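You operate a simulated robot arm through the tools that you are given. There is no shell and no other tool. Be economical: measure what you need, move in short steps, check, and stop when the job is done.

The job below is to be done with a simulated robot arm. You get a single attempt, and the scene is never put back.

## Task
Clamp the green board in the board holder and lock it.
Fine: free the lever, open the clamp, lay the board flat on the rails, close the clamp.

Only the result counts: the job must be done as asked and must still hold three seconds after the hand-in. Knocking over, shifting, dropping, spilling or breaking anything else fails it.

## Robot
A 7-joint arm with a two-finger parallel gripper, fixed in place. Base frame: the origin is at the foot of the arm, x ahead of it, y to its left, z up; the work surface is at about z = 760. Lengths are in mm, angles in rad, forces in N, time in s.
With the tool pointing down near the work surface it reaches from about 220 to 740 mm from the base axis. Its first joint turns from -2.897 to 2.897 rad. Payload 1.57 kg.
The tool frame sits at the grasp point between the pads (the TCP): z along the fingers, y along the line on which they close. The tips reach 30 mm beyond it. The gripper opens to 110 mm. The fingers are 24 mm wide and 12 mm thick; the gripper's body (48 by 112 mm) begins 78 mm behind the TCP.
Orientation is that of the tool frame in the base frame, as [roll, pitch, yaw] about the fixed x, y, z axes, in that order (R = Rz(yaw) Ry(pitch) Rx(roll)). With the fingers straight down and closing along the base's y, the tool's x points along the base's -x, its y along +y and its z along -z.

## Interface
- The arm moves only by the tool play_rows. Its argument "targets" is one flat list of numbers, 7 for each row, row after row: the shift along the tool's x, y, z in units of 40 mm (1.0 is 40 mm), then the turn, a rotation vector about the tool's x, y, z in units of 8 degrees (1.0 is 8 degrees), then the closure in counts, from 0 (fully open) to 255 (shut). In form: [dx, dy, dz, wx, wy, wz, jaw, dx, dy, dz, wx, wy, wz, jaw, ...]. A call has 1 to 8 rows; each row shifts and turns the commanded pose from where the row before left it, along the tool's axes as they then stand. A call with a number of a shift or a turn outside -1 to 1 is refused whole. Rows are played at 5 a second. More than 50 mm and 0.15 rad between two rows, or a gripper value outside its range, and nothing of the call is played. A pose out of reach is approached as far as the arm can. The call stops where the force on the tool passes 40 N (or 10 N more than at its start, if that is more) or the arm is blocked; 0.2 s more then pass. Each finger travels about 45 mm/s and halts on what it meets, pressing with about 42 N; the grip force reading is that of the motor and also rises with nothing between the fingers. The clock runs only during rows and for 0.2 s after the last one: add rows that do not move to give the fingers time. It gives the time, the measured TCP pose, the force on the tool (base axes), the opening and the grip force at its end, in the units of the frame above (readings bear some noise).
- Cameras (640 x 400 px; columns grow to the right, rows downward): "scene" is fixed at [50.7, 498.7, 1498.2]; the picture's right is [-0.70, -0.71, 0.00], its down [-0.46, 0.45, -0.76] and it looks along [0.54, -0.54, -0.65] (base axes); focal length 372 px, centre (320, 200). "wrist" rides on the gripper at [-36, 0, -80] in the tool frame; the picture's right is [0.00, -1.00, 0.00], its down [0.97, 0.00, -0.24] and it looks along [0.24, 0.00, 0.97] (tool axes); focal length 218 px, centre (320, 200). There is no depth. A picture from a camera that has moved, and an enlarged one, comes with that camera's place and axes in the base frame and with its lens.
- grab_frame(camera): a new picture of that camera. The clock stands still meanwhile.
- lift_body(by): slides the trunk up (or, below 0, down) by that many mm; the arm rides with it, the base frame stays. It gives what a move gives, with no picture.
- close_up(camera, box): a new picture of the part [left, top, right, bottom] of that camera's present view, enlarged. The clock stands still meanwhile.
- sign_off(): hands the job in; it is judged then, once.

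Go step by step. Nothing tells you positions but the pictures and the camera data: compare them with the known pose of the tool, close in by small moves and look again before you grip or let go. The budget is 120 turns and 68 pictures, counting those below and the enlarged ones. Unless the task says otherwise, let go and move clear before handing in, and close with one line.

The tools are called after "Emit:" as name(argument=value, ...) on one line, values as JSON. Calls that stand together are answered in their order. play_rows: Moves the arm, as the interface text tells. Its arguments: {"type":"object","properties":{"targets":{"type":"array","items":{"type":"number"}}},"required":["targets"]} The other tools are called the same way: lift_body (by) slides the trunk up or down; grab_frame (camera) takes a picture; close_up (camera, box) takes an enlarged picture of a part of a camera's view; sign_off () hands the job in.

At the start:

```text
t: 0.0
tcp_pos: [272.6, -301.9, 1100.0]
tcp_rot: [-3.141, -0.001, 3.141]
contact_force: [0.5, 0.7, 1.2]
grip_width: 109.8
grasp_force: 0.1
trunk travel left (down, up): [-450.0, 140.0]
```

scene: 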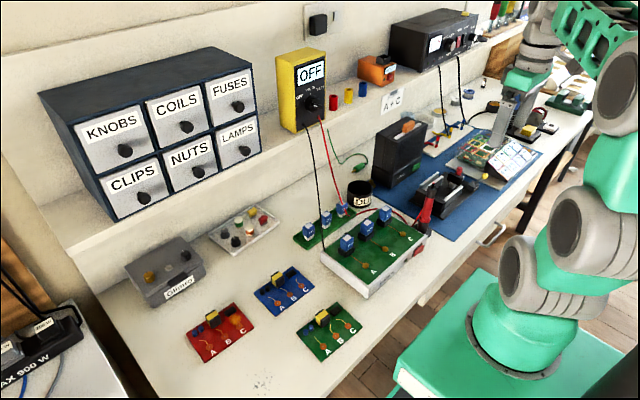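
wrist: 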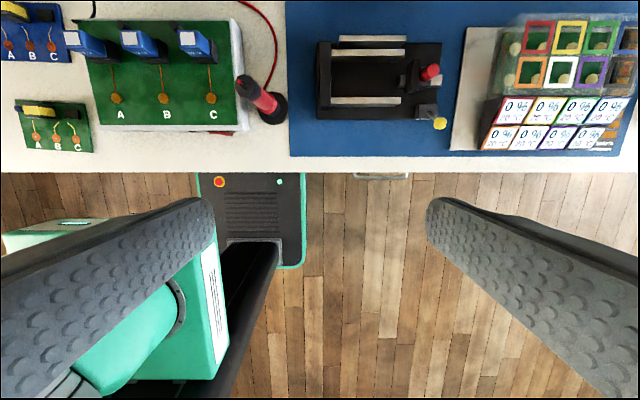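

I see a board holder (black, with two light rails, a red knob and a yellow knob) on the blue mat, and three small boards (red, blue, green) on the bench. I'll look closer at both.

Emit:
close_up(camera="scene", box=[390, 150, 510, 225])

Emit:
close_up(camera="scene", box=[260, 280, 388, 360])

Emit:
close_up(camera="wrist", box=[300, 20, 460, 140])

```text
5.33 times, centred on (450, 188) of scene
camera zoom: at [50.7, 498.7, 1498.2], right [-0.7, -0.71, 0.0], down [-0.46, 0.45, -0.76], along [0.54, -0.54, -0.65], focal length 1985 px, centre (-373, 267)
```

zoom: 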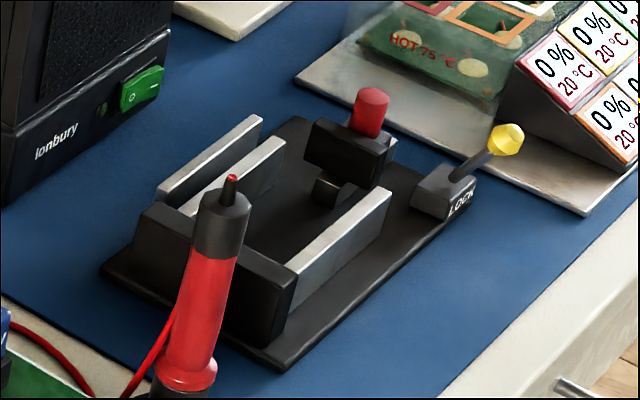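

```text
5.00 times, centred on (324, 320) of scene
camera zoom: at [50.7, 498.7, 1498.2], right [-0.7, -0.71, 0.0], down [-0.46, 0.45, -0.76], along [0.54, -0.54, -0.65], focal length 1861 px, centre (300, -400)
```

zoom: 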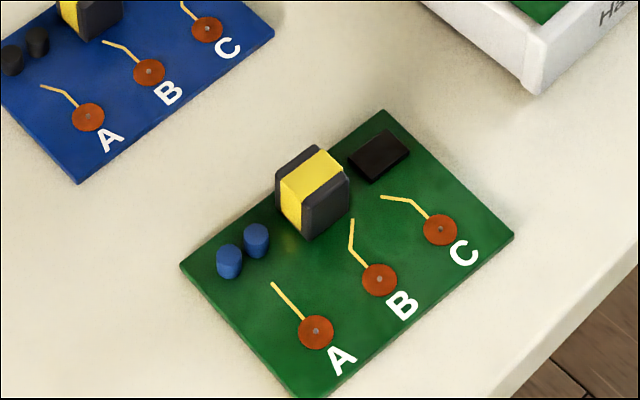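

```text
3.33 times, centred on (380, 80) of wrist
camera zoom: at [309.7, -302.8, 1180.1], right [0.0, -1.0, 0.0], down [-0.97, 0.0, 0.24], along [-0.24, 0.0, -0.97], focal length 728 px, centre (120, 600)
```

zoom: 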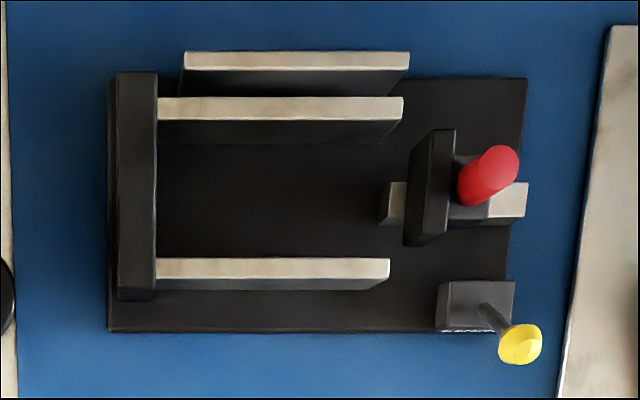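

Holder plate is about x 355–473, y −300 to −507; the small green board about x 300–382, y 118–236. I move above the holder to see it closely.

Emit:
play_rows(targets=[-0.75, -0.41, 0.42, 0, 0, 0, 0, -0.75, -0.41, 0.42, 0, 0, 0, 0, -0.75, -0.41, 0.42, 0, 0, 0, 0, -0.75, -0.41, 0.42, 0, 0, 0, 0, -0.75, -0.41, 0.42, 0, 0, 0, 0, -0.75, -0.41, 0.42, 0, 0, 0, 0, 0, 0, 0, 0, 0, 0, 0])

Emit:
grab_frame(camera="wrist")

Emit:
grab_frame(camera="scene")

```text
t: 1.6
tcp_pos: [452.8, -400.5, 1001.6]
tcp_rot: [3.141, 0.0, -3.14]
contact_force: [0.5, -1.6, -0.2]
grip_width: 109.8
grasp_force: 0.1
trunk travel left (down, up): [-450.0, 140.0]
```

```text
62 pictures are left
camera wrist: at [489.0, -402.0, 1080.3], right [0.0, -1.0, 0.0], down [-0.97, 0.0, 0.24], along [-0.24, 0.0, -0.97], focal length 218 px, centre (320, 200)
```

wrist: 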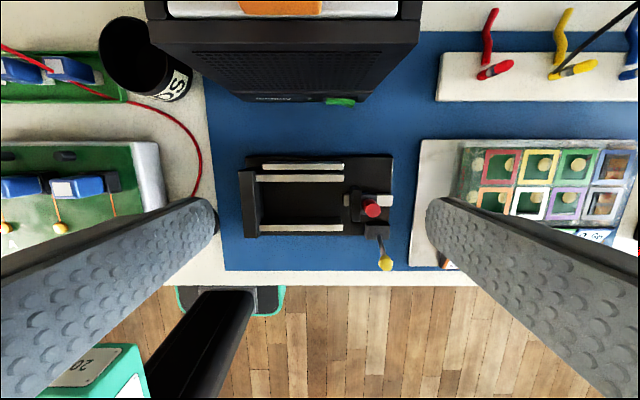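

```text
61 pictures are left
```

scene: 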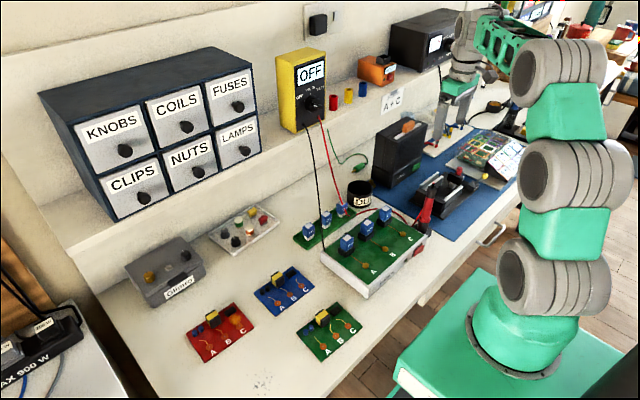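

Emit:
close_up(camera="wrist", box=[225, 135, 417, 280])

```text
2.76 times, centred on (321, 208) of wrist
camera zoom: at [489.0, -402.0, 1080.3], right [0.0, -1.0, 0.0], down [-0.97, 0.0, 0.24], along [-0.24, 0.0, -0.97], focal length 602 px, centre (317, 179)
```

zoom: 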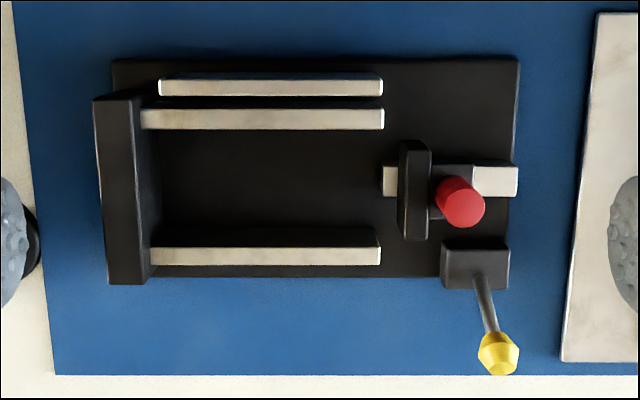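

Emit:
close_up(camera="scene", box=[440, 162, 496, 197])

Emit:
close_up(camera="scene", box=[405, 165, 469, 205])

```text
11.43 times, centred on (468, 180) of scene
camera zoom: at [50.7, 498.7, 1498.2], right [-0.7, -0.71, 0.0], down [-0.46, 0.45, -0.76], along [0.54, -0.54, -0.65], focal length 4254 px, centre (-1371, 434)
```

zoom: 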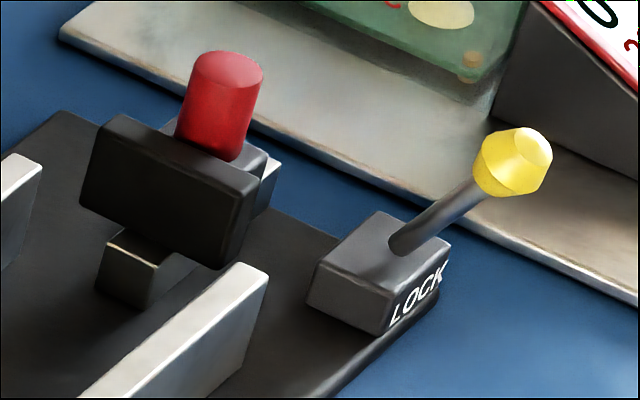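

```text
10.00 times, centred on (437, 185) of scene
camera zoom: at [50.7, 498.7, 1498.2], right [-0.7, -0.71, 0.0], down [-0.46, 0.45, -0.76], along [0.54, -0.54, -0.65], focal length 3722 px, centre (-850, 350)
```

zoom: 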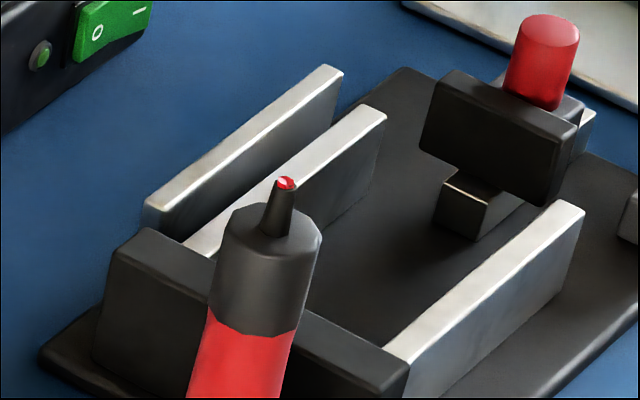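

Holder geometry by triangulation: yellow lever knob (343,−486,828) tilted toward LOCK, pivot near (366,−485,789), red knob top (416,−466,823), rails top z≈801 at x≈381 and 449, back fence x≈464, z≈810. I'll close the fingers and go in front of the lever to push it to +x.

Emit:
play_rows(targets=[0.925, -0.535, 0, 0, 0, 0, 255, 0.925, -0.535, 0, 0, 0, 0, 255, 0.925, -0.535, 0, 0, 0, 0, 255, 0.925, -0.535, 0, 0, 0, 0, 255, 0, 0, 0.9, 0, 0, 0, 255, 0, 0, 0.9, 0, 0, 0, 255, 0, 0, 0.9, 0, 0, 0, 255, 0, 0, 0.9, 0, 0, 0, 255])

Emit:
grab_frame(camera="wrist")

Emit:
close_up(camera="scene", box=[416, 152, 512, 212])

```text
t: 3.4
tcp_pos: [305.2, -486.5, 857.6]
tcp_rot: [3.141, 0.0, 3.141]
contact_force: [-0.7, 1.1, -0.9]
grip_width: 0.0
grasp_force: 21.0
trunk travel left (down, up): [-450.0, 140.0]
```

```text
57 pictures are left
camera wrist: at [340.6, -487.4, 935.2], right [0.0, -1.0, 0.0], down [-0.97, 0.0, 0.24], along [-0.24, 0.0, -0.97], focal length 218 px, centre (320, 200)
```

wrist: 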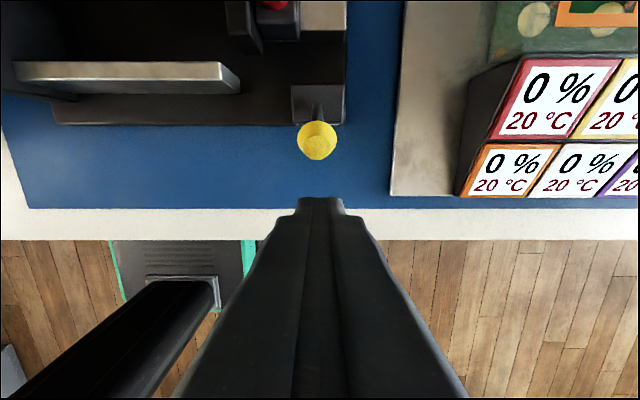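

```text
6.67 times, centred on (464, 182) of scene
camera zoom: at [50.7, 498.7, 1498.2], right [-0.7, -0.71, 0.0], down [-0.46, 0.45, -0.76], along [0.54, -0.54, -0.65], focal length 2481 px, centre (-640, 320)
```

zoom: 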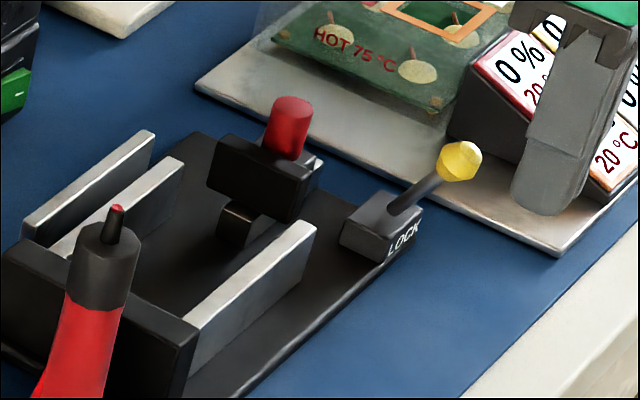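

The lever is right ahead. I lower to tip z≈812 and push slowly in +x.

Emit:
play_rows(targets=[0, 0, 0.38, 0, 0, 0, 255, -0.3, 0, 0, 0, 0, 0, 255, -0.25, 0, 0, 0, 0, 0, 255, -0.25, 0, 0, 0, 0, 0, 255, -0.25, 0, 0, 0, 0, 0, 255, -0.2, 0, 0, 0, 0, 0, 255, -0.15, 0, 0, 0, 0, 0, 255])

Emit:
close_up(camera="scene", box=[416, 152, 512, 212])

```text
t: 5.0
tcp_pos: [362.6, -485.4, 842.0]
tcp_rot: [3.14, -0.001, 3.141]
contact_force: [-0.8, 0.4, -0.7]
grip_width: 0.0
grasp_force: 21.3
trunk travel left (down, up): [-450.0, 140.0]
```

```text
6.67 times, centred on (464, 182) of scene
camera zoom: at [50.7, 498.7, 1498.2], right [-0.7, -0.71, 0.0], down [-0.46, 0.45, -0.76], along [0.54, -0.54, -0.65], focal length 2481 px, centre (-640, 320)
```

zoom: 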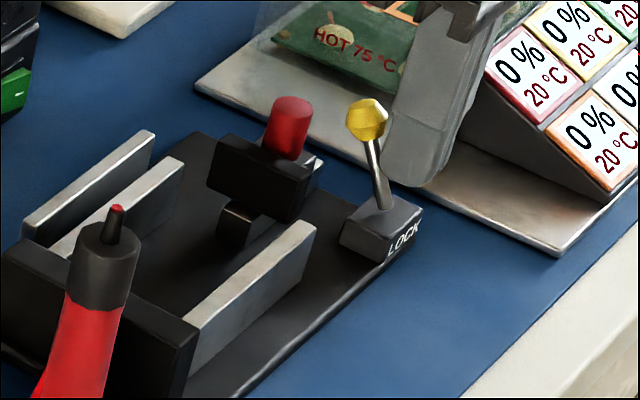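

The lever swung over to the +x side. I push a little more to make sure it reaches its end.

Emit:
play_rows(targets=[-0.12, 0, 0, 0, 0, 0, 255, -0.12, 0, 0, 0, 0, 0, 255, -0.12, 0, 0, 0, 0, 0, 255, 0, 0, 0, 0, 0, 0, 255])

Emit:
close_up(camera="scene", box=[416, 152, 512, 212])

```text
t: 5.7
tcp_pos: [364.1, -485.4, 841.7]
tcp_rot: [3.133, -0.008, 3.123]
contact_force: [-31.8, -5.2, 11.4]
grip_width: 0.0
grasp_force: 21.5
trunk travel left (down, up): [-450.0, 140.0]
stopped in row 3: the force on the tool passed its limit (the readings are from after the stop); the commanded pose is now the measured one
```

```text
6.67 times, centred on (464, 182) of scene
camera zoom: at [50.7, 498.7, 1498.2], right [-0.7, -0.71, 0.0], down [-0.46, 0.45, -0.76], along [0.54, -0.54, -0.65], focal length 2481 px, centre (-640, 320)
```

zoom: 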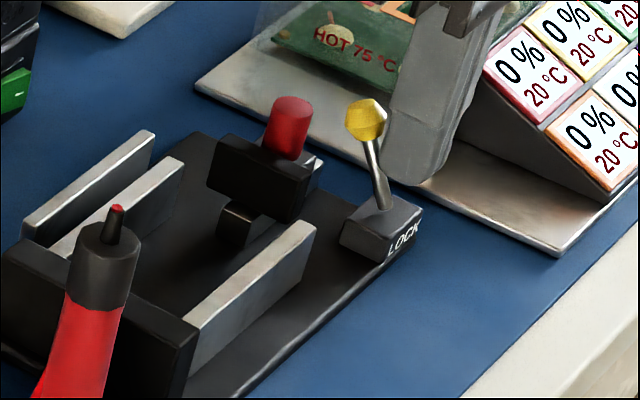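

Lever is at its free end stop. Next I back off, rise, and move over the middle between the rails to push the jaw open (−y).

Emit:
play_rows(targets=[0.5, 0, 0, 0, 0, 0, 255, 0, 0, -1, 0, 0, 0, 255, 0, 0, -1, 0, 0, 0, 255, -0.6, 0.7, 0, 0, 0, 0, 255, -0.6, 0.7, 0, 0, 0, 0, 255, -0.6, 0.7, 0, 0, 0, 0, 255, 0, 0, 0, 0, 0, 0, 255])

Emit:
grab_frame(camera="wrist")

Emit:
close_up(camera="scene", box=[416, 152, 512, 212])

```text
t: 7.2
tcp_pos: [422.5, -400.8, 917.6]
tcp_rot: [3.133, -0.008, 3.134]
contact_force: [0.0, 0.2, -0.5]
grip_width: 0.0
grasp_force: 21.3
trunk travel left (down, up): [-450.0, 140.0]
```

```text
53 pictures are left
camera wrist: at [459.1, -401.7, 996.6], right [-0.01, -1.0, -0.01], down [-0.97, 0.0, 0.25], along [-0.25, 0.01, -0.97], focal length 218 px, centre (320, 200)
```

wrist: 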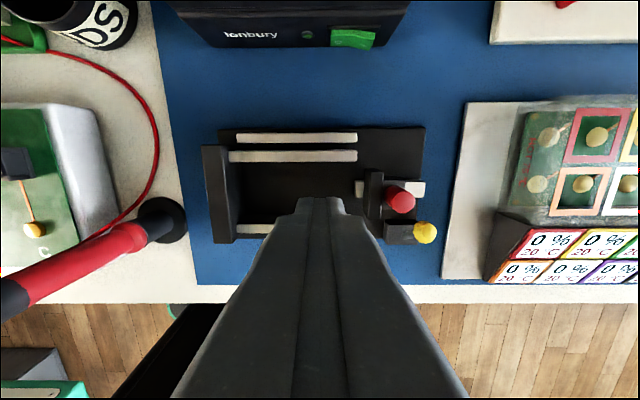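

```text
6.67 times, centred on (464, 182) of scene
camera zoom: at [50.7, 498.7, 1498.2], right [-0.7, -0.71, 0.0], down [-0.46, 0.45, -0.76], along [0.54, -0.54, -0.65], focal length 2481 px, centre (-640, 320)
```

zoom: 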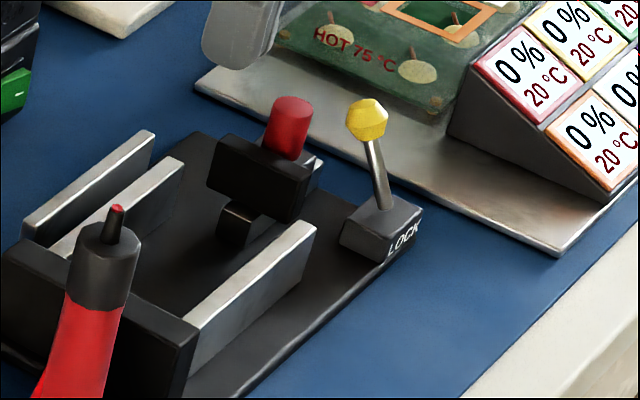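

Clear view. I descend at y≈−415 in front of the jaw face, between the rails.

Emit:
play_rows(targets=[0.16, -0.33, 0.5, 0, 0, 0, 255, 0, 0, 0.7, 0, 0, 0, 255, 0, 0, 0.6, 0, 0, 0, 255, 0, 0, 0.4, 0, 0, 0, 255, 0, 0, 0, 0, 0, 0, 255])

Emit:
close_up(camera="scene", box=[416, 152, 512, 212])

```text
t: 8.4
tcp_pos: [415.0, -413.9, 831.5]
tcp_rot: [3.134, -0.009, 3.134]
contact_force: [0.4, -0.4, 0.4]
grip_width: 0.3
grasp_force: 20.9
trunk travel left (down, up): [-450.0, 140.0]
```

```text
6.67 times, centred on (464, 182) of scene
camera zoom: at [50.7, 498.7, 1498.2], right [-0.7, -0.71, 0.0], down [-0.46, 0.45, -0.76], along [0.54, -0.54, -0.65], focal length 2481 px, centre (-640, 320)
```

zoom: 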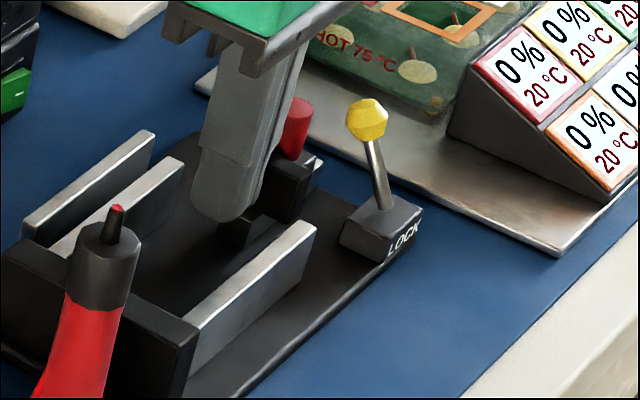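

Emit:
play_rows(targets=[0, -0.2, 0, 0, 0, 0, 255, 0, -0.2, 0, 0, 0, 0, 255, 0, -0.15, 0, 0, 0, 0, 255, 0, -0.15, 0, 0, 0, 0, 255, 0, -0.15, 0, 0, 0, 0, 255, 0, -0.15, 0, 0, 0, 0, 255, 0, 0, 0, 0, 0, 0, 255])

Emit:
close_up(camera="scene", box=[416, 152, 512, 212])

```text
t: 10.1
tcp_pos: [415.2, -456.1, 831.5]
tcp_rot: [3.133, -0.008, 3.136]
contact_force: [-1.0, 0.0, 0.6]
grip_width: 0.3
grasp_force: 21.0
trunk travel left (down, up): [-450.0, 140.0]
```

```text
6.67 times, centred on (464, 182) of scene
camera zoom: at [50.7, 498.7, 1498.2], right [-0.7, -0.71, 0.0], down [-0.46, 0.45, -0.76], along [0.54, -0.54, -0.65], focal length 2481 px, centre (-640, 320)
```

zoom: 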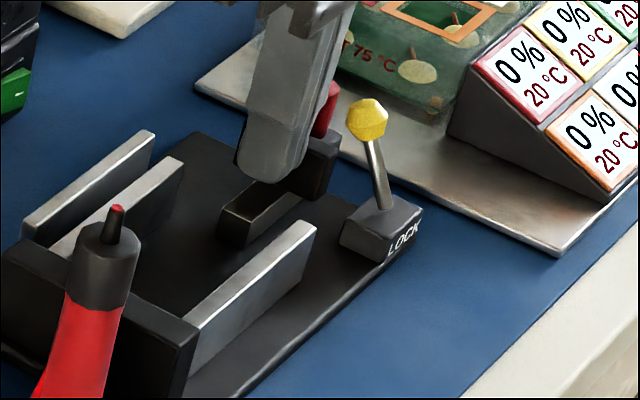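

The jaw is open (face ≈ y −468). I back off, rise, and travel over to the green board.

Emit:
play_rows(targets=[0, 0.4, 0, 0, 0, 0, 255, 0, 0, -0.9, 0.057, -0.057, -0.036, 255, 0, 0, -0.9, 0, 0, 0, 255, 0, 0, -0.9, 0, 0, 0, 255, 0, 0, -0.9, 0, 0, 0, 255, 0, 0, -0.75, 0, 0, 0, 255, 0.05, 0.96, 0, 0, 0, 0, 0, 0.05, 0.96, 0, 0, 0, 0, 0])

Emit:
play_rows(targets=[0.05, 0.96, 0, 0, 0, 0, 0, 0.05, 0.96, 0, 0, 0, 0, 0, 0.05, 0.96, 0, 0, 0, 0, 0, 0.05, 0.96, 0, 0, 0, 0, 0, 0.05, 0.96, 0, 0, 0, 0, 0, 0.05, 0.96, 0, 0, 0, 0, 0, 0.05, 0.96, 0, 0, 0, 0, 0, 0.05, 0.96, 0, 0, 0, 0, 0])

Emit:
play_rows(targets=[0.05, 0.96, 0, 0, 0, 0, 0, 0.05, 0.96, 0, 0, 0, 0, 0, 0.05, 0.96, 0, 0, 0, 0, 0, 0.05, 0.96, 0, 0, 0, 0, 0, 0.05, 0.96, 0, 0, 0, 0, 0, 0.05, 0.96, 0, 0, 0, 0, 0, 0, 0, 0, 0, 0, 0, 0])

Emit:
grab_frame(camera="wrist")

Emit:
grab_frame(camera="scene")

```text
t: 11.8
tcp_pos: [409.8, -361.7, 1005.9]
tcp_rot: [3.141, 0.0, 3.139]
contact_force: [0.3, -0.7, 0.2]
grip_width: 49.8
grasp_force: 0.2
trunk travel left (down, up): [-450.0, 140.0]
```

```text
t: 13.7
tcp_pos: [396.6, -53.2, 1005.1]
tcp_rot: [-3.142, 0.0, 3.139]
contact_force: [0.3, 0.2, 0.7]
grip_width: 110.2
grasp_force: 0.0
trunk travel left (down, up): [-450.0, 140.0]
```

```text
t: 15.2
tcp_pos: [383.8, 175.4, 1005.7]
tcp_rot: [3.141, -0.001, 3.14]
contact_force: [0.3, -0.4, 0.2]
grip_width: 109.7
grasp_force: 0.1
trunk travel left (down, up): [-450.0, 140.0]
```

```text
49 pictures are left
camera wrist: at [420.2, 173.6, 1084.2], right [0.0, -1.0, 0.0], down [-0.97, 0.0, 0.24], along [-0.24, 0.0, -0.97], focal length 218 px, centre (320, 200)
```

wrist: 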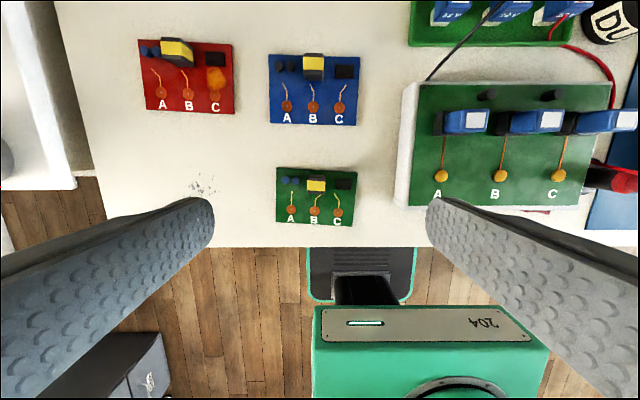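

```text
48 pictures are left
```

scene: 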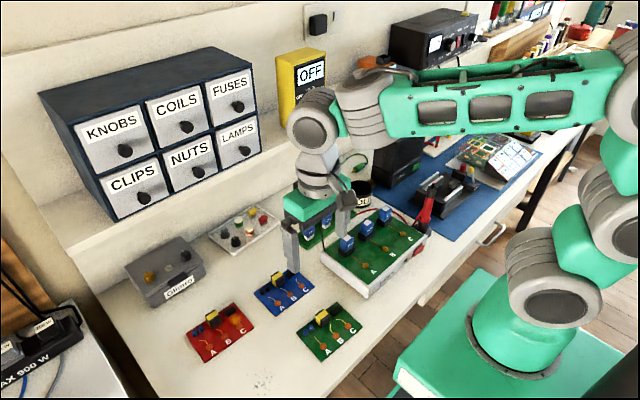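

Emit:
close_up(camera="wrist", box=[268, 160, 364, 232])

```text
5.56 times, centred on (316, 196) of wrist
camera zoom: at [420.2, 173.6, 1084.2], right [0.0, -1.0, 0.0], down [-0.97, 0.0, 0.24], along [-0.24, 0.0, -0.97], focal length 1213 px, centre (342, 222)
```

zoom: 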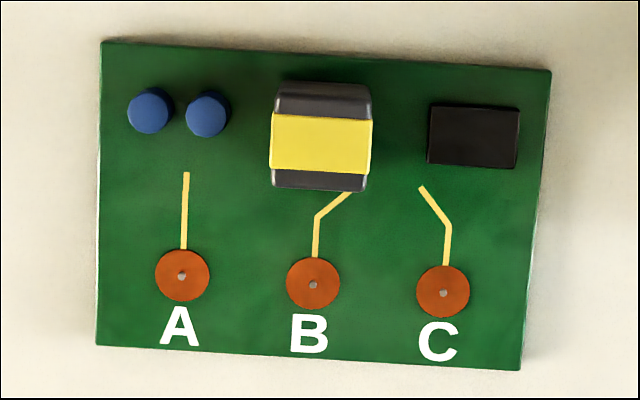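

The board is centred near (344,180), yaw ≈ −3.8°, about 118×84 mm; its transformer is near (367,179) with free space on its ±x sides. I plan to lift the board by the transformer (the fence leaves no room for a finger at the edge), so I turn the tool 94° about vertical.

Emit:
play_rows(targets=[0, 0, 0, 0, 0, 0.977, 0, 0, 0, 0, 0, 0, 0.977, 0, 0, 0, 0, 0, 0, 0.977, 0, 0, 0, 0, 0, 0, 0.977, 0, 0, 0, 0, 0, 0, 0.977, 0, 0, 0, 0, 0, 0, 0.977, 0, 0, 0, 0, 0, 0, 0.977, 0, 0, 0, 0, 0, 0, 0.977, 0])

Emit:
play_rows(targets=[0, 0, 0, 0, 0, 0.977, 0, 0, 0, 0, 0, 0, 0.977, 0, 0, 0, 0, 0, 0, 0.977, 0, 0, 0, 0, 0, 0, 0.977, 0, 0, 0, 1, 0, 0, 0, 0, 0, 0, 1, 0, 0, 0, 0, 0, 0, 0, 0, 0, 0, 0])

Emit:
grab_frame(camera="wrist")

```text
t: 17.1
tcp_pos: [383.9, 175.5, 1005.4]
tcp_rot: [-3.141, -0.002, 2.045]
contact_force: [0.2, -0.1, 0.7]
grip_width: 109.8
grasp_force: 0.0
trunk travel left (down, up): [-450.0, 140.0]
```

```text
t: 18.6
tcp_pos: [385.0, 175.7, 924.9]
tcp_rot: [3.141, -0.001, 1.501]
contact_force: [0.0, 0.5, -0.7]
grip_width: 110.0
grasp_force: 0.0
trunk travel left (down, up): [-450.0, 140.0]
```

```text
46 pictures are left
camera wrist: at [381.6, 138.4, 1003.6], right [-1.0, 0.07, 0.0], down [0.07, 0.97, 0.24], along [0.02, 0.24, -0.97], focal length 218 px, centre (320, 200)
```

wrist: 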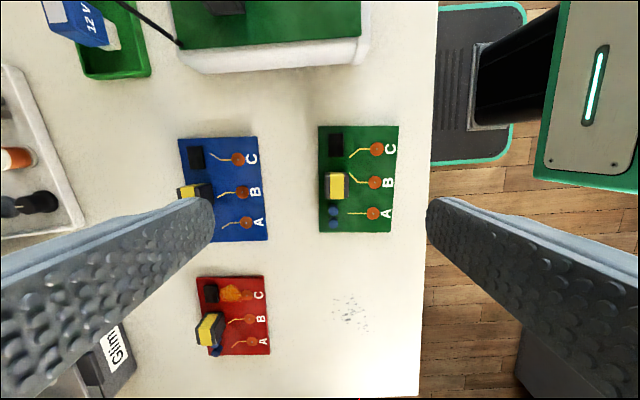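

Emit:
close_up(camera="wrist", box=[304, 140, 368, 235])

```text
4.21 times, centred on (336, 188) of wrist
camera zoom: at [381.6, 138.4, 1003.6], right [-1.0, 0.07, 0.0], down [0.07, 0.97, 0.24], along [0.02, 0.24, -0.97], focal length 919 px, centre (253, 253)
```

zoom: 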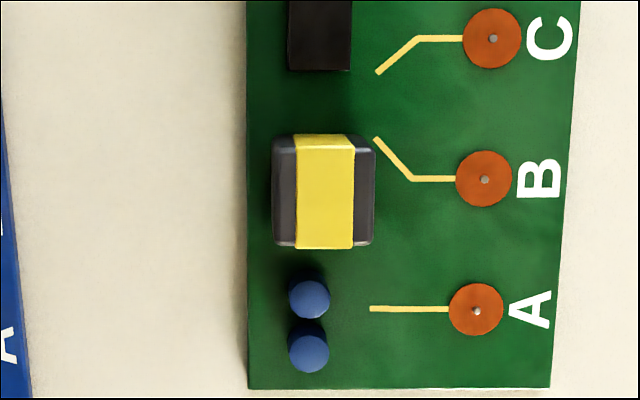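

Transformer centre ≈ (368,178), about 24 mm across x. I centre over it with the fingers part-closed and descend partway.

Emit:
play_rows(targets=[0.03, -0.43, 0, 0, 0, 0, 130, 0, 0, 0.6, 0, 0, 0, 130, 0, 0, 0.6, 0, 0, 0, 130, 0, 0, 0.6, 0, 0, 0, 130, 0, 0, 0.4, 0, 0, 0, 130, 0, 0, 0, 0, 0, 0, 130, 0, 0, 0, 0, 0, 0, 130])

Emit:
grab_frame(camera="wrist")

Emit:
close_up(camera="scene", box=[260, 280, 388, 360])

```text
t: 20.2
tcp_pos: [367.5, 177.5, 838.7]
tcp_rot: [3.141, -0.001, 1.503]
contact_force: [0.5, 0.1, 0.6]
grip_width: 53.9
grasp_force: 0.0
trunk travel left (down, up): [-450.0, 140.0]
```

```text
44 pictures are left
camera wrist: at [365.5, 141.6, 916.8], right [-1.0, 0.07, 0.0], down [0.07, 0.97, 0.24], along [0.02, 0.24, -0.97], focal length 218 px, centre (320, 200)
```

wrist: 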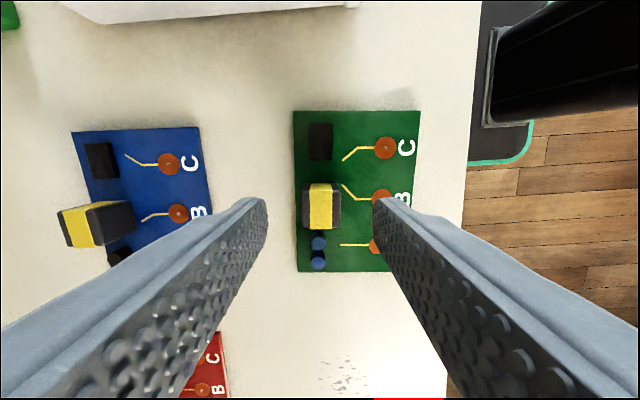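

```text
5.00 times, centred on (324, 320) of scene
camera zoom: at [50.7, 498.7, 1498.2], right [-0.7, -0.71, 0.0], down [-0.46, 0.45, -0.76], along [0.54, -0.54, -0.65], focal length 1861 px, centre (300, -400)
```

zoom: 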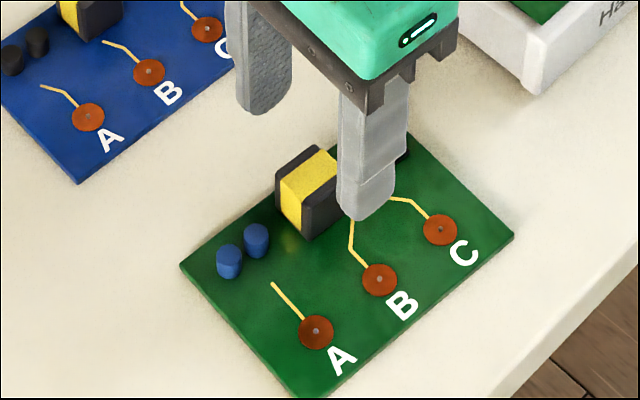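

Well centred. Descend to tip z≈774 and close on the transformer.

Emit:
play_rows(targets=[0, 0, 0.3, 0, 0, 0, 130, 0, 0, 0.3, 0, 0, 0, 130, 0, 0, 0.27, 0, 0, 0, 130, 0, 0, 0, 0, 0, 0, 180, 0, 0, 0, 0, 0, 0, 220, 0, 0, 0, 0, 0, 0, 240, 0, 0, 0, 0, 0, 0, 255, 0, 0, 0, 0, 0, 0, 255])

Emit:
close_up(camera="scene", box=[260, 280, 388, 360])

Emit:
grab_frame(camera="wrist")

```text
t: 22.1
tcp_pos: [367.6, 177.3, 802.7]
tcp_rot: [-3.141, -0.001, 1.502]
contact_force: [0.3, -0.3, 0.1]
grip_width: 22.8
grasp_force: 35.4
trunk travel left (down, up): [-450.0, 140.0]
```

```text
5.00 times, centred on (324, 320) of scene
camera zoom: at [50.7, 498.7, 1498.2], right [-0.7, -0.71, 0.0], down [-0.46, 0.45, -0.76], along [0.54, -0.54, -0.65], focal length 1861 px, centre (300, -400)
```

zoom: 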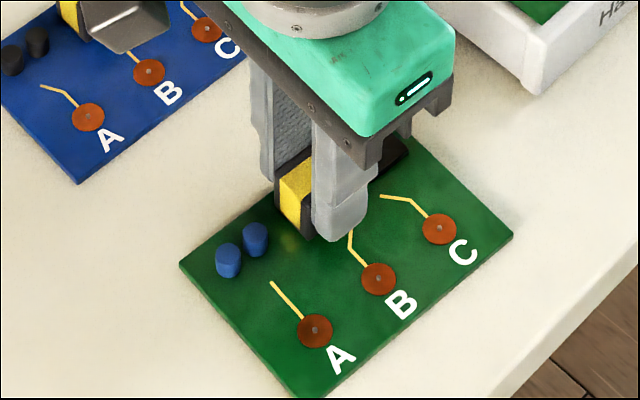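

```text
41 pictures are left
camera wrist: at [365.5, 141.6, 881.4], right [-1.0, 0.07, 0.0], down [0.07, 0.97, 0.24], along [0.02, 0.24, -0.97], focal length 218 px, centre (320, 200)
```

wrist: 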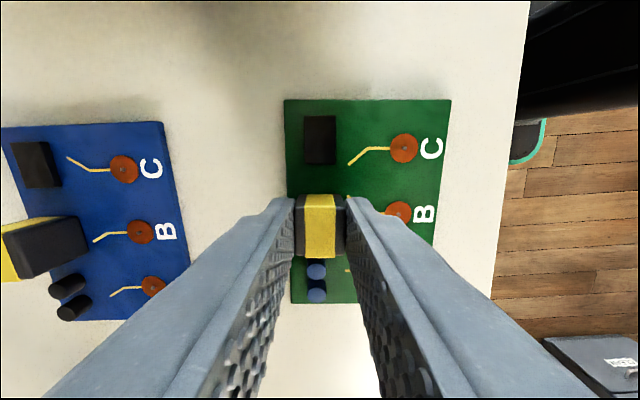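

Gripped at 22.8 mm. I lift slightly and check that the board comes up level.

Emit:
play_rows(targets=[0, 0, -0.25, 0, 0, 0, 255, 0, 0, -0.5, 0, 0, 0, 255, 0, 0, -0.7, 0, 0, 0, 255, 0, 0, 0, 0, 0, 0, 255])

Emit:
close_up(camera="scene", box=[260, 250, 388, 330])

Emit:
grab_frame(camera="wrist")

```text
t: 23.1
tcp_pos: [367.7, 177.7, 861.7]
tcp_rot: [-3.141, 0.0, 1.503]
contact_force: [0.7, -0.3, 0.1]
grip_width: 22.9
grasp_force: 35.3
trunk travel left (down, up): [-450.0, 140.0]
```

```text
5.00 times, centred on (324, 290) of scene
camera zoom: at [50.7, 498.7, 1498.2], right [-0.7, -0.71, 0.0], down [-0.46, 0.45, -0.76], along [0.54, -0.54, -0.65], focal length 1861 px, centre (300, -250)
```

zoom: 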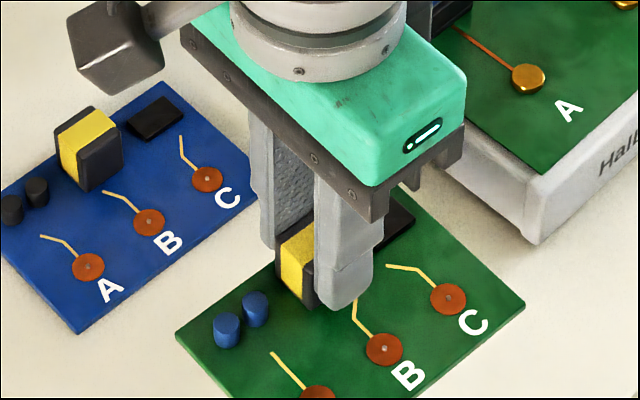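

```text
39 pictures are left
camera wrist: at [365.7, 140.3, 940.9], right [-1.0, 0.07, 0.0], down [0.07, 0.97, 0.24], along [0.02, 0.24, -0.97], focal length 218 px, centre (320, 200)
```

wrist: 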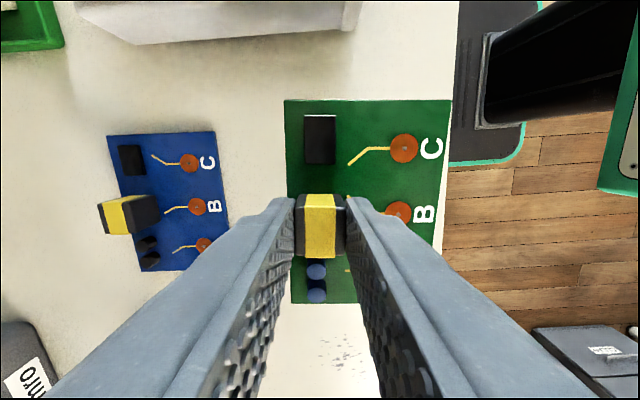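

The board hangs level and square in the hand: it spans tool x −58.5…+60.8, tool y −65…+18, with its underside ≈43 mm below the TCP. I lift to z≈1030 and carry it over to the holder.

Emit:
play_rows(targets=[0, 0, -0.84, 0, 0, -0.27, 255, 0, 0, -0.84, 0, 0, -0.26, 255, 0, 0, -0.84, 0, 0, 0, 255, 0, 0, -0.84, 0, 0, 0, 255, 0, 0, -0.84, 0, 0, 0, 255, -0.5, 0, 0, 0, 0, 0, 255, -0.94, 0, 0, 0, 0, 0, 255, -0.94, 0, 0, 0, 0, 0, 255])

Emit:
play_rows(targets=[-0.94, 0, 0, 0, 0, 0, 255, -0.94, 0, 0, 0, 0, 0, 255, -0.94, 0, 0, 0, 0, 0, 255, -0.94, 0, 0, 0, 0, 0, 255, -0.94, 0, 0, 0, 0, 0, 255, -0.94, 0, 0, 0, 0, 0, 255, -0.94, 0, 0, 0, 0, 0, 255, -0.94, 0, 0, 0, 0, 0, 255])

Emit:
play_rows(targets=[-0.94, 0.3, 0, 0, 0, 0, 255, -0.94, 0.3, 0, 0, 0, 0, 255, -0.94, 0.3, 0, 0, 0, 0, 255, -0.94, 0.3, 0, 0, 0, 0, 255, -0.44, 0.3, 0, 0, 0, 0, 255, 0, 0.3, 0, 0, 0, 0, 255, 0, 0, 0, 0, 0, 0, 255])

Emit:
grab_frame(camera="wrist")

Emit:
grab_frame(camera="scene")

```text
t: 24.9
tcp_pos: [366.7, 82.5, 1030.1]
tcp_rot: [3.141, -0.001, 1.575]
contact_force: [1.0, -0.8, -0.9]
grip_width: 22.8
grasp_force: 35.4
trunk travel left (down, up): [-450.0, 140.0]
```

```text
t: 26.6
tcp_pos: [369.1, -218.1, 1028.9]
tcp_rot: [3.141, 0.0, 1.577]
contact_force: [0.4, 0.8, -0.6]
grip_width: 22.9
grasp_force: 35.4
trunk travel left (down, up): [-450.0, 140.0]
```

```text
t: 28.2
tcp_pos: [441.4, -385.2, 1030.8]
tcp_rot: [-3.14, 0.001, 1.576]
contact_force: [1.3, -0.2, -0.9]
grip_width: 22.9
grasp_force: 35.3
trunk travel left (down, up): [-450.0, 140.0]
```

```text
38 pictures are left
camera wrist: at [442.2, -422.9, 1108.3], right [-1.0, -0.01, 0.0], down [-0.01, 0.97, 0.24], along [0.0, 0.24, -0.97], focal length 218 px, centre (320, 200)
```

wrist: 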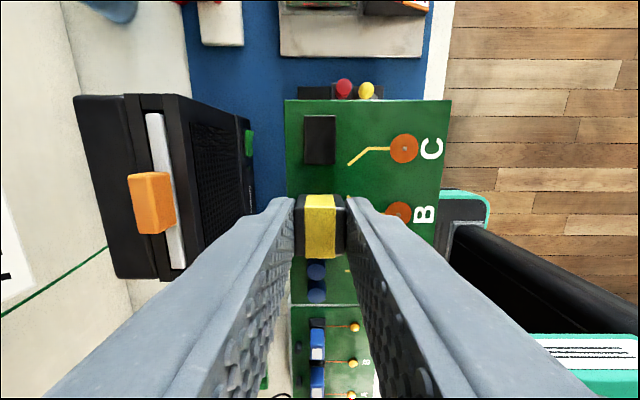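

```text
37 pictures are left
```

scene: 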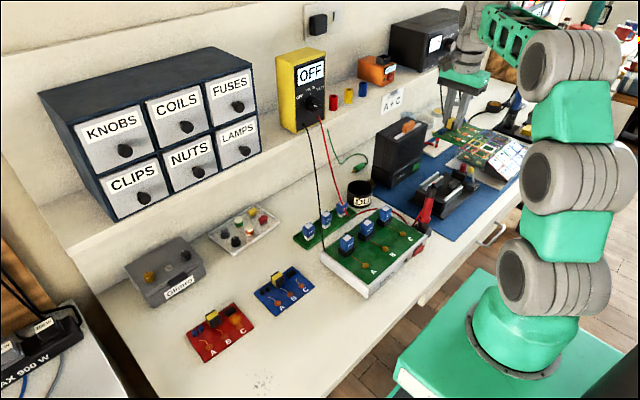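

Nothing is in the way (the black box front is at x≈546). I descend to hover with the board just above the holder.

Emit:
play_rows(targets=[-0.05, -0.06, 0.8, 0, 0, 0, 255, 0, 0, 0.8, 0, 0, 0, 255, 0, 0, 0.8, 0, 0, 0, 255, 0, 0, 0.8, 0, 0, 0, 255, 0, 0, 0.5, 0, 0, 0, 255, 0, 0, 0, 0, 0, 0, 255])

Emit:
grab_frame(camera="wrist")

Emit:
close_up(camera="scene", box=[405, 148, 501, 208])

```text
t: 29.6
tcp_pos: [440.4, -388.2, 881.1]
tcp_rot: [-3.141, 0.0, 1.576]
contact_force: [0.3, -0.6, -0.1]
grip_width: 23.2
grasp_force: 35.1
trunk travel left (down, up): [-450.0, 140.0]
```

```text
36 pictures are left
camera wrist: at [441.5, -425.4, 959.3], right [-1.0, -0.01, 0.0], down [-0.01, 0.97, 0.24], along [0.0, 0.24, -0.97], focal length 218 px, centre (320, 200)
```

wrist: 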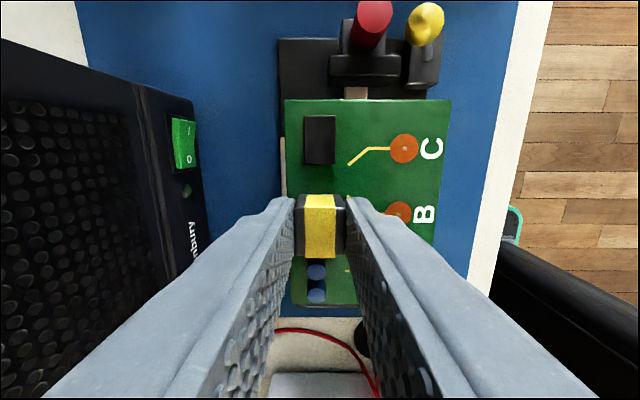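

```text
6.67 times, centred on (453, 178) of scene
camera zoom: at [50.7, 498.7, 1498.2], right [-0.7, -0.71, 0.0], down [-0.46, 0.45, -0.76], along [0.54, -0.54, -0.65], focal length 2481 px, centre (-567, 347)
```

zoom: 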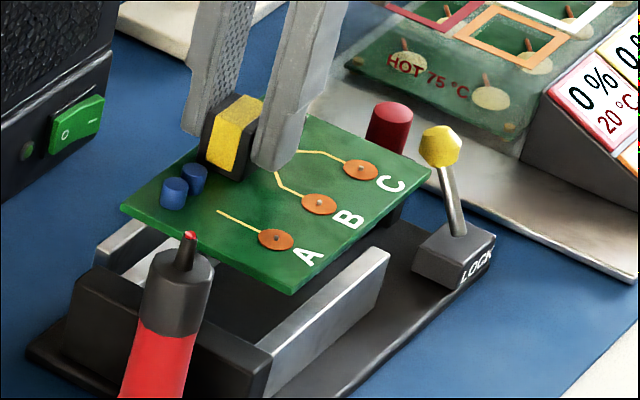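

Alignment looks right: fence's far face ≈ x 468, board far edge ≈ 458. I shift 1 mm toward −x, 3 mm toward +y, and descend to just above the rails.

Emit:
play_rows(targets=[0.08, -0.025, 0.3, 0, 0, 0, 255, 0, 0, 0.3, 0, 0, 0, 255, 0, 0, 0.2, 0, 0, 0, 255, 0, 0, 0, 0, 0, 0, 255])

Emit:
close_up(camera="scene", box=[405, 156, 485, 206])

Emit:
grab_frame(camera="wrist")

```text
t: 30.6
tcp_pos: [438.5, -383.9, 848.6]
tcp_rot: [3.14, 0.001, 1.576]
contact_force: [-0.1, 0.2, -0.8]
grip_width: 23.1
grasp_force: 35.5
trunk travel left (down, up): [-450.0, 140.0]
```

```text
8.00 times, centred on (445, 181) of scene
camera zoom: at [50.7, 498.7, 1498.2], right [-0.7, -0.71, 0.0], down [-0.46, 0.45, -0.76], along [0.54, -0.54, -0.65], focal length 2978 px, centre (-680, 352)
```

zoom: 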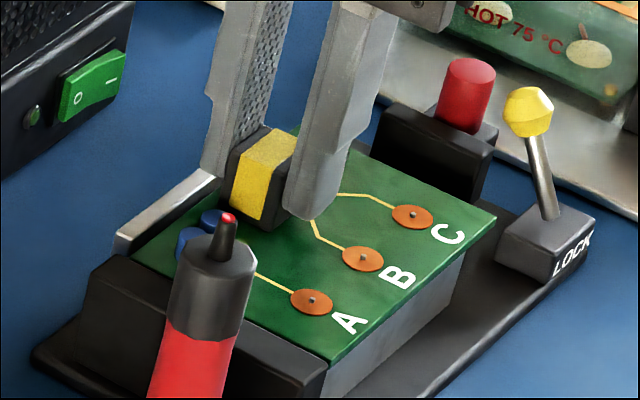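

```text
33 pictures are left
camera wrist: at [438.9, -421.1, 926.9], right [-1.0, -0.01, 0.0], down [-0.01, 0.97, 0.24], along [0.0, 0.24, -0.97], focal length 218 px, centre (320, 200)
```

wrist: 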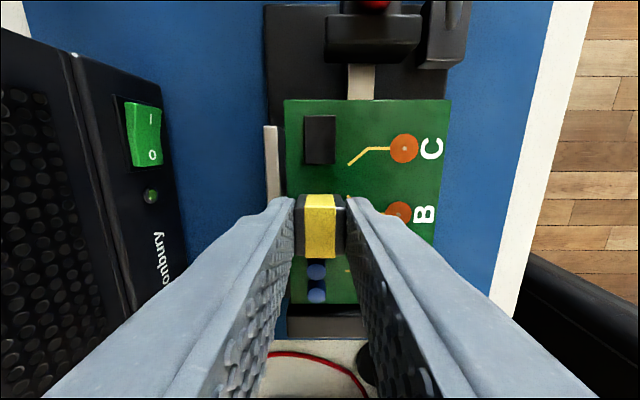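

The board hovers ~4 mm above the rails with ~5 mm to the fence. I shift 2 mm toward the fence and ease it down.

Emit:
play_rows(targets=[0, 0.05, 0.04, 0, 0, 0, 255, 0, 0, 0.04, 0, 0, 0, 255, 0, 0, 0, 0, 0, 0, 255])

Emit:
close_up(camera="scene", box=[413, 166, 477, 206])

```text
t: 31.4
tcp_pos: [440.6, -384.5, 846.1]
tcp_rot: [-3.141, -0.001, 1.576]
contact_force: [0.0, 0.3, 2.8]
grip_width: 22.7
grasp_force: 35.5
trunk travel left (down, up): [-450.0, 140.0]
```

```text
10.00 times, centred on (445, 186) of scene
camera zoom: at [50.7, 498.7, 1498.2], right [-0.7, -0.71, 0.0], down [-0.46, 0.45, -0.76], along [0.54, -0.54, -0.65], focal length 3722 px, centre (-930, 340)
```

zoom: 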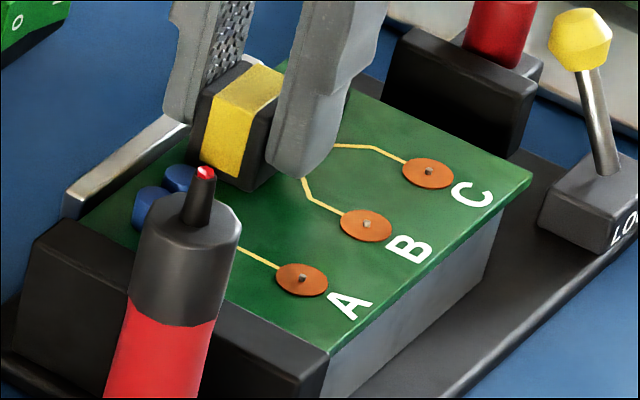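

Emit:
play_rows(targets=[0, 0, 0.025, 0, 0, 0, 255, 0, 0, 0, 0, 0, 0, 255])

```text
t: 32.0
tcp_pos: [440.8, -385.8, 846.4]
tcp_rot: [3.139, 0.003, 1.576]
contact_force: [1.2, -0.3, 9.7]
grip_width: 23.1
grasp_force: 35.3
trunk travel left (down, up): [-450.0, 140.0]
```

The board is on the rails (about 10 N). I open just enough to release the transformer, then rise.

Emit:
play_rows(targets=[0, 0, 0, 0, 0, 0, 190, 0, 0, 0, 0, 0, 0, 176, 0, 0, 0, 0, 0, 0, 176, 0, 0, 0, 0, 0, 0, 176])

Emit:
close_up(camera="scene", box=[413, 166, 477, 206])

```text
t: 33.0
tcp_pos: [440.7, -383.8, 844.8]
tcp_rot: [3.14, -0.001, 1.577]
contact_force: [-0.1, -0.3, -0.1]
grip_width: 34.0
grasp_force: 0.1
trunk travel left (down, up): [-450.0, 140.0]
```

```text
10.00 times, centred on (445, 186) of scene
camera zoom: at [50.7, 498.7, 1498.2], right [-0.7, -0.71, 0.0], down [-0.46, 0.45, -0.76], along [0.54, -0.54, -0.65], focal length 3722 px, centre (-930, 340)
```

zoom: 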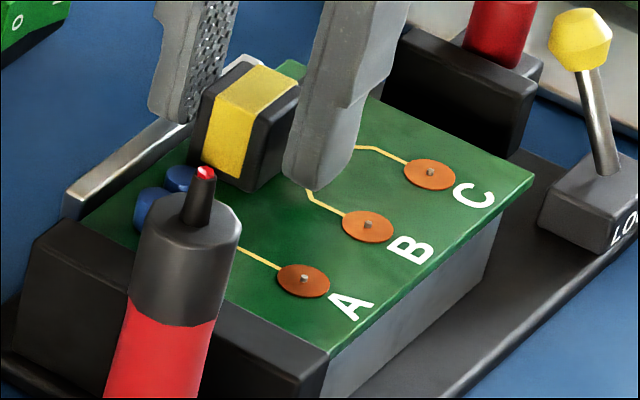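

Released; the board lies flat. I rise and move toward the jaw's outer side.

Emit:
play_rows(targets=[0, 0, -0.4, 0, 0, 0, 176, 0, 0, -0.8, 0, 0, 0, 176, 0, 0, -0.9, 0, 0, 0, 176, 0, 0, -0.6, 0, 0, 0, 255, -0.7, -0.2, 0, 0, 0, 0, 255, -0.7, -0.2, 0, 0, 0, 0, 255, -0.7, -0.2, 0, 0, 0, 0, 255, 0, 0, 0, 0, 0, 0, 255])

Emit:
grab_frame(camera="wrist")

Emit:
close_up(camera="scene", box=[405, 156, 501, 216])

```text
t: 34.9
tcp_pos: [416.9, -467.3, 950.5]
tcp_rot: [3.141, 0.0, 1.577]
contact_force: [0.3, 0.9, 0.4]
grip_width: 0.2
grasp_force: 21.5
trunk travel left (down, up): [-450.0, 140.0]
```

```text
30 pictures are left
camera wrist: at [416.8, -505.1, 1030.3], right [-1.0, -0.01, 0.0], down [-0.01, 0.97, 0.24], along [0.0, 0.24, -0.97], focal length 218 px, centre (320, 200)
```

wrist: 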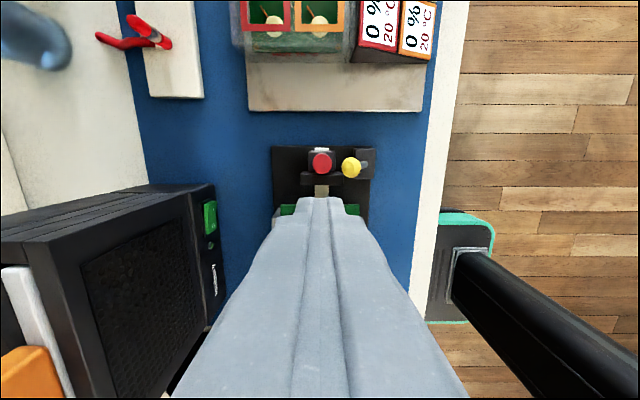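

```text
6.67 times, centred on (453, 186) of scene
camera zoom: at [50.7, 498.7, 1498.2], right [-0.7, -0.71, 0.0], down [-0.46, 0.45, -0.76], along [0.54, -0.54, -0.65], focal length 2481 px, centre (-567, 293)
```

zoom: 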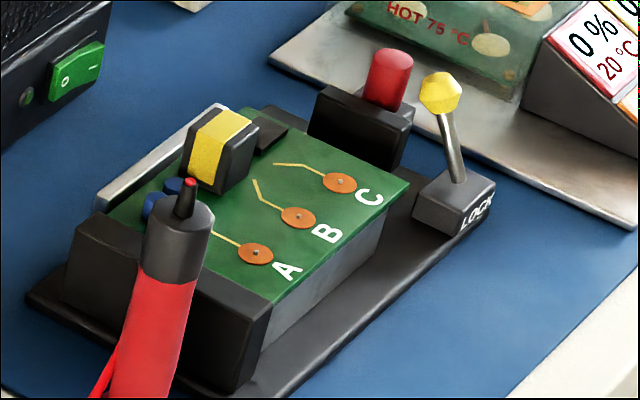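

Red knob is at (415,−491), yellow knob at (388,−486). I come down behind the red knob at y≈−520.

Emit:
play_rows(targets=[-0.7, 0.02, 0, 0, 0, 0, 255, -0.65, 0.02, 0, 0, 0, 0, 255, 0, 0, 0.8, 0, 0, 0, 255, 0, 0, 0.8, 0, 0, 0, 255, 0, 0, 0.8, 0, 0, 0, 255, 0, 0, 0.31, 0, 0, 0, 255, 0, 0, 0, 0, 0, 0, 255])

Emit:
close_up(camera="scene", box=[405, 150, 501, 210])

Emit:
grab_frame(camera="wrist")

```text
t: 36.5
tcp_pos: [419.0, -521.2, 843.5]
tcp_rot: [-3.141, 0.001, 1.574]
contact_force: [-1.4, 0.8, 0.3]
grip_width: 0.0
grasp_force: 21.6
trunk travel left (down, up): [-450.0, 140.0]
```

```text
6.67 times, centred on (453, 180) of scene
camera zoom: at [50.7, 498.7, 1498.2], right [-0.7, -0.71, 0.0], down [-0.46, 0.45, -0.76], along [0.54, -0.54, -0.65], focal length 2481 px, centre (-567, 333)
```

zoom: 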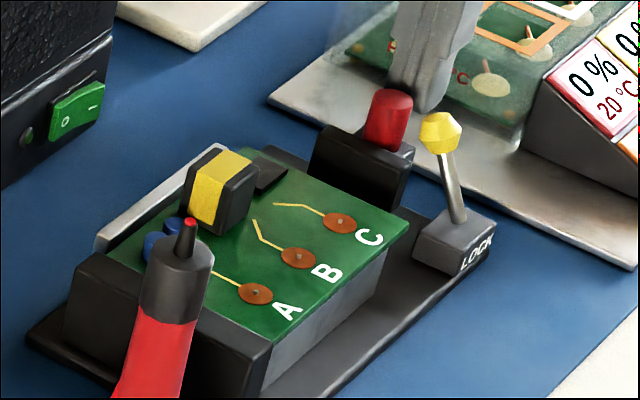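

```text
27 pictures are left
camera wrist: at [418.8, -558.3, 922.4], right [-1.0, -0.01, 0.0], down [-0.01, 0.97, 0.24], along [0.0, 0.24, -0.97], focal length 218 px, centre (320, 200)
```

wrist: 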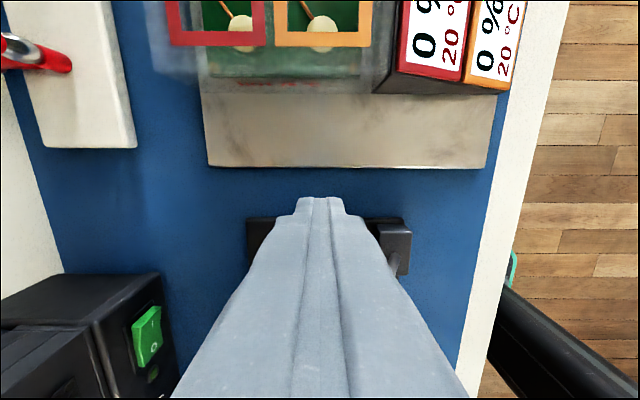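

Pushing the jaw toward the board (+y) in small steps.

Emit:
play_rows(targets=[0.15, 0, 0, 0, 0, 0, 255, 0.15, 0, 0, 0, 0, 0, 255, 0.12, 0, 0, 0, 0, 0, 255, 0.12, 0, 0, 0, 0, 0, 255, 0.12, 0, 0, 0, 0, 0, 255, 0.1, 0, 0, 0, 0, 0, 255, 0, 0, 0, 0, 0, 0, 255])

Emit:
close_up(camera="scene", box=[405, 150, 501, 210])

```text
t: 38.0
tcp_pos: [417.8, -490.4, 844.6]
tcp_rot: [-3.141, 0.0, 1.576]
contact_force: [0.3, 0.2, -0.5]
grip_width: 0.0
grasp_force: 21.3
trunk travel left (down, up): [-450.0, 140.0]
```

```text
6.67 times, centred on (453, 180) of scene
camera zoom: at [50.7, 498.7, 1498.2], right [-0.7, -0.71, 0.0], down [-0.46, 0.45, -0.76], along [0.54, -0.54, -0.65], focal length 2481 px, centre (-567, 333)
```

zoom: 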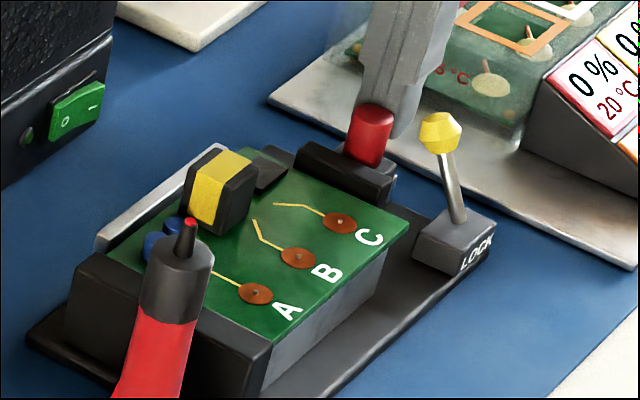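

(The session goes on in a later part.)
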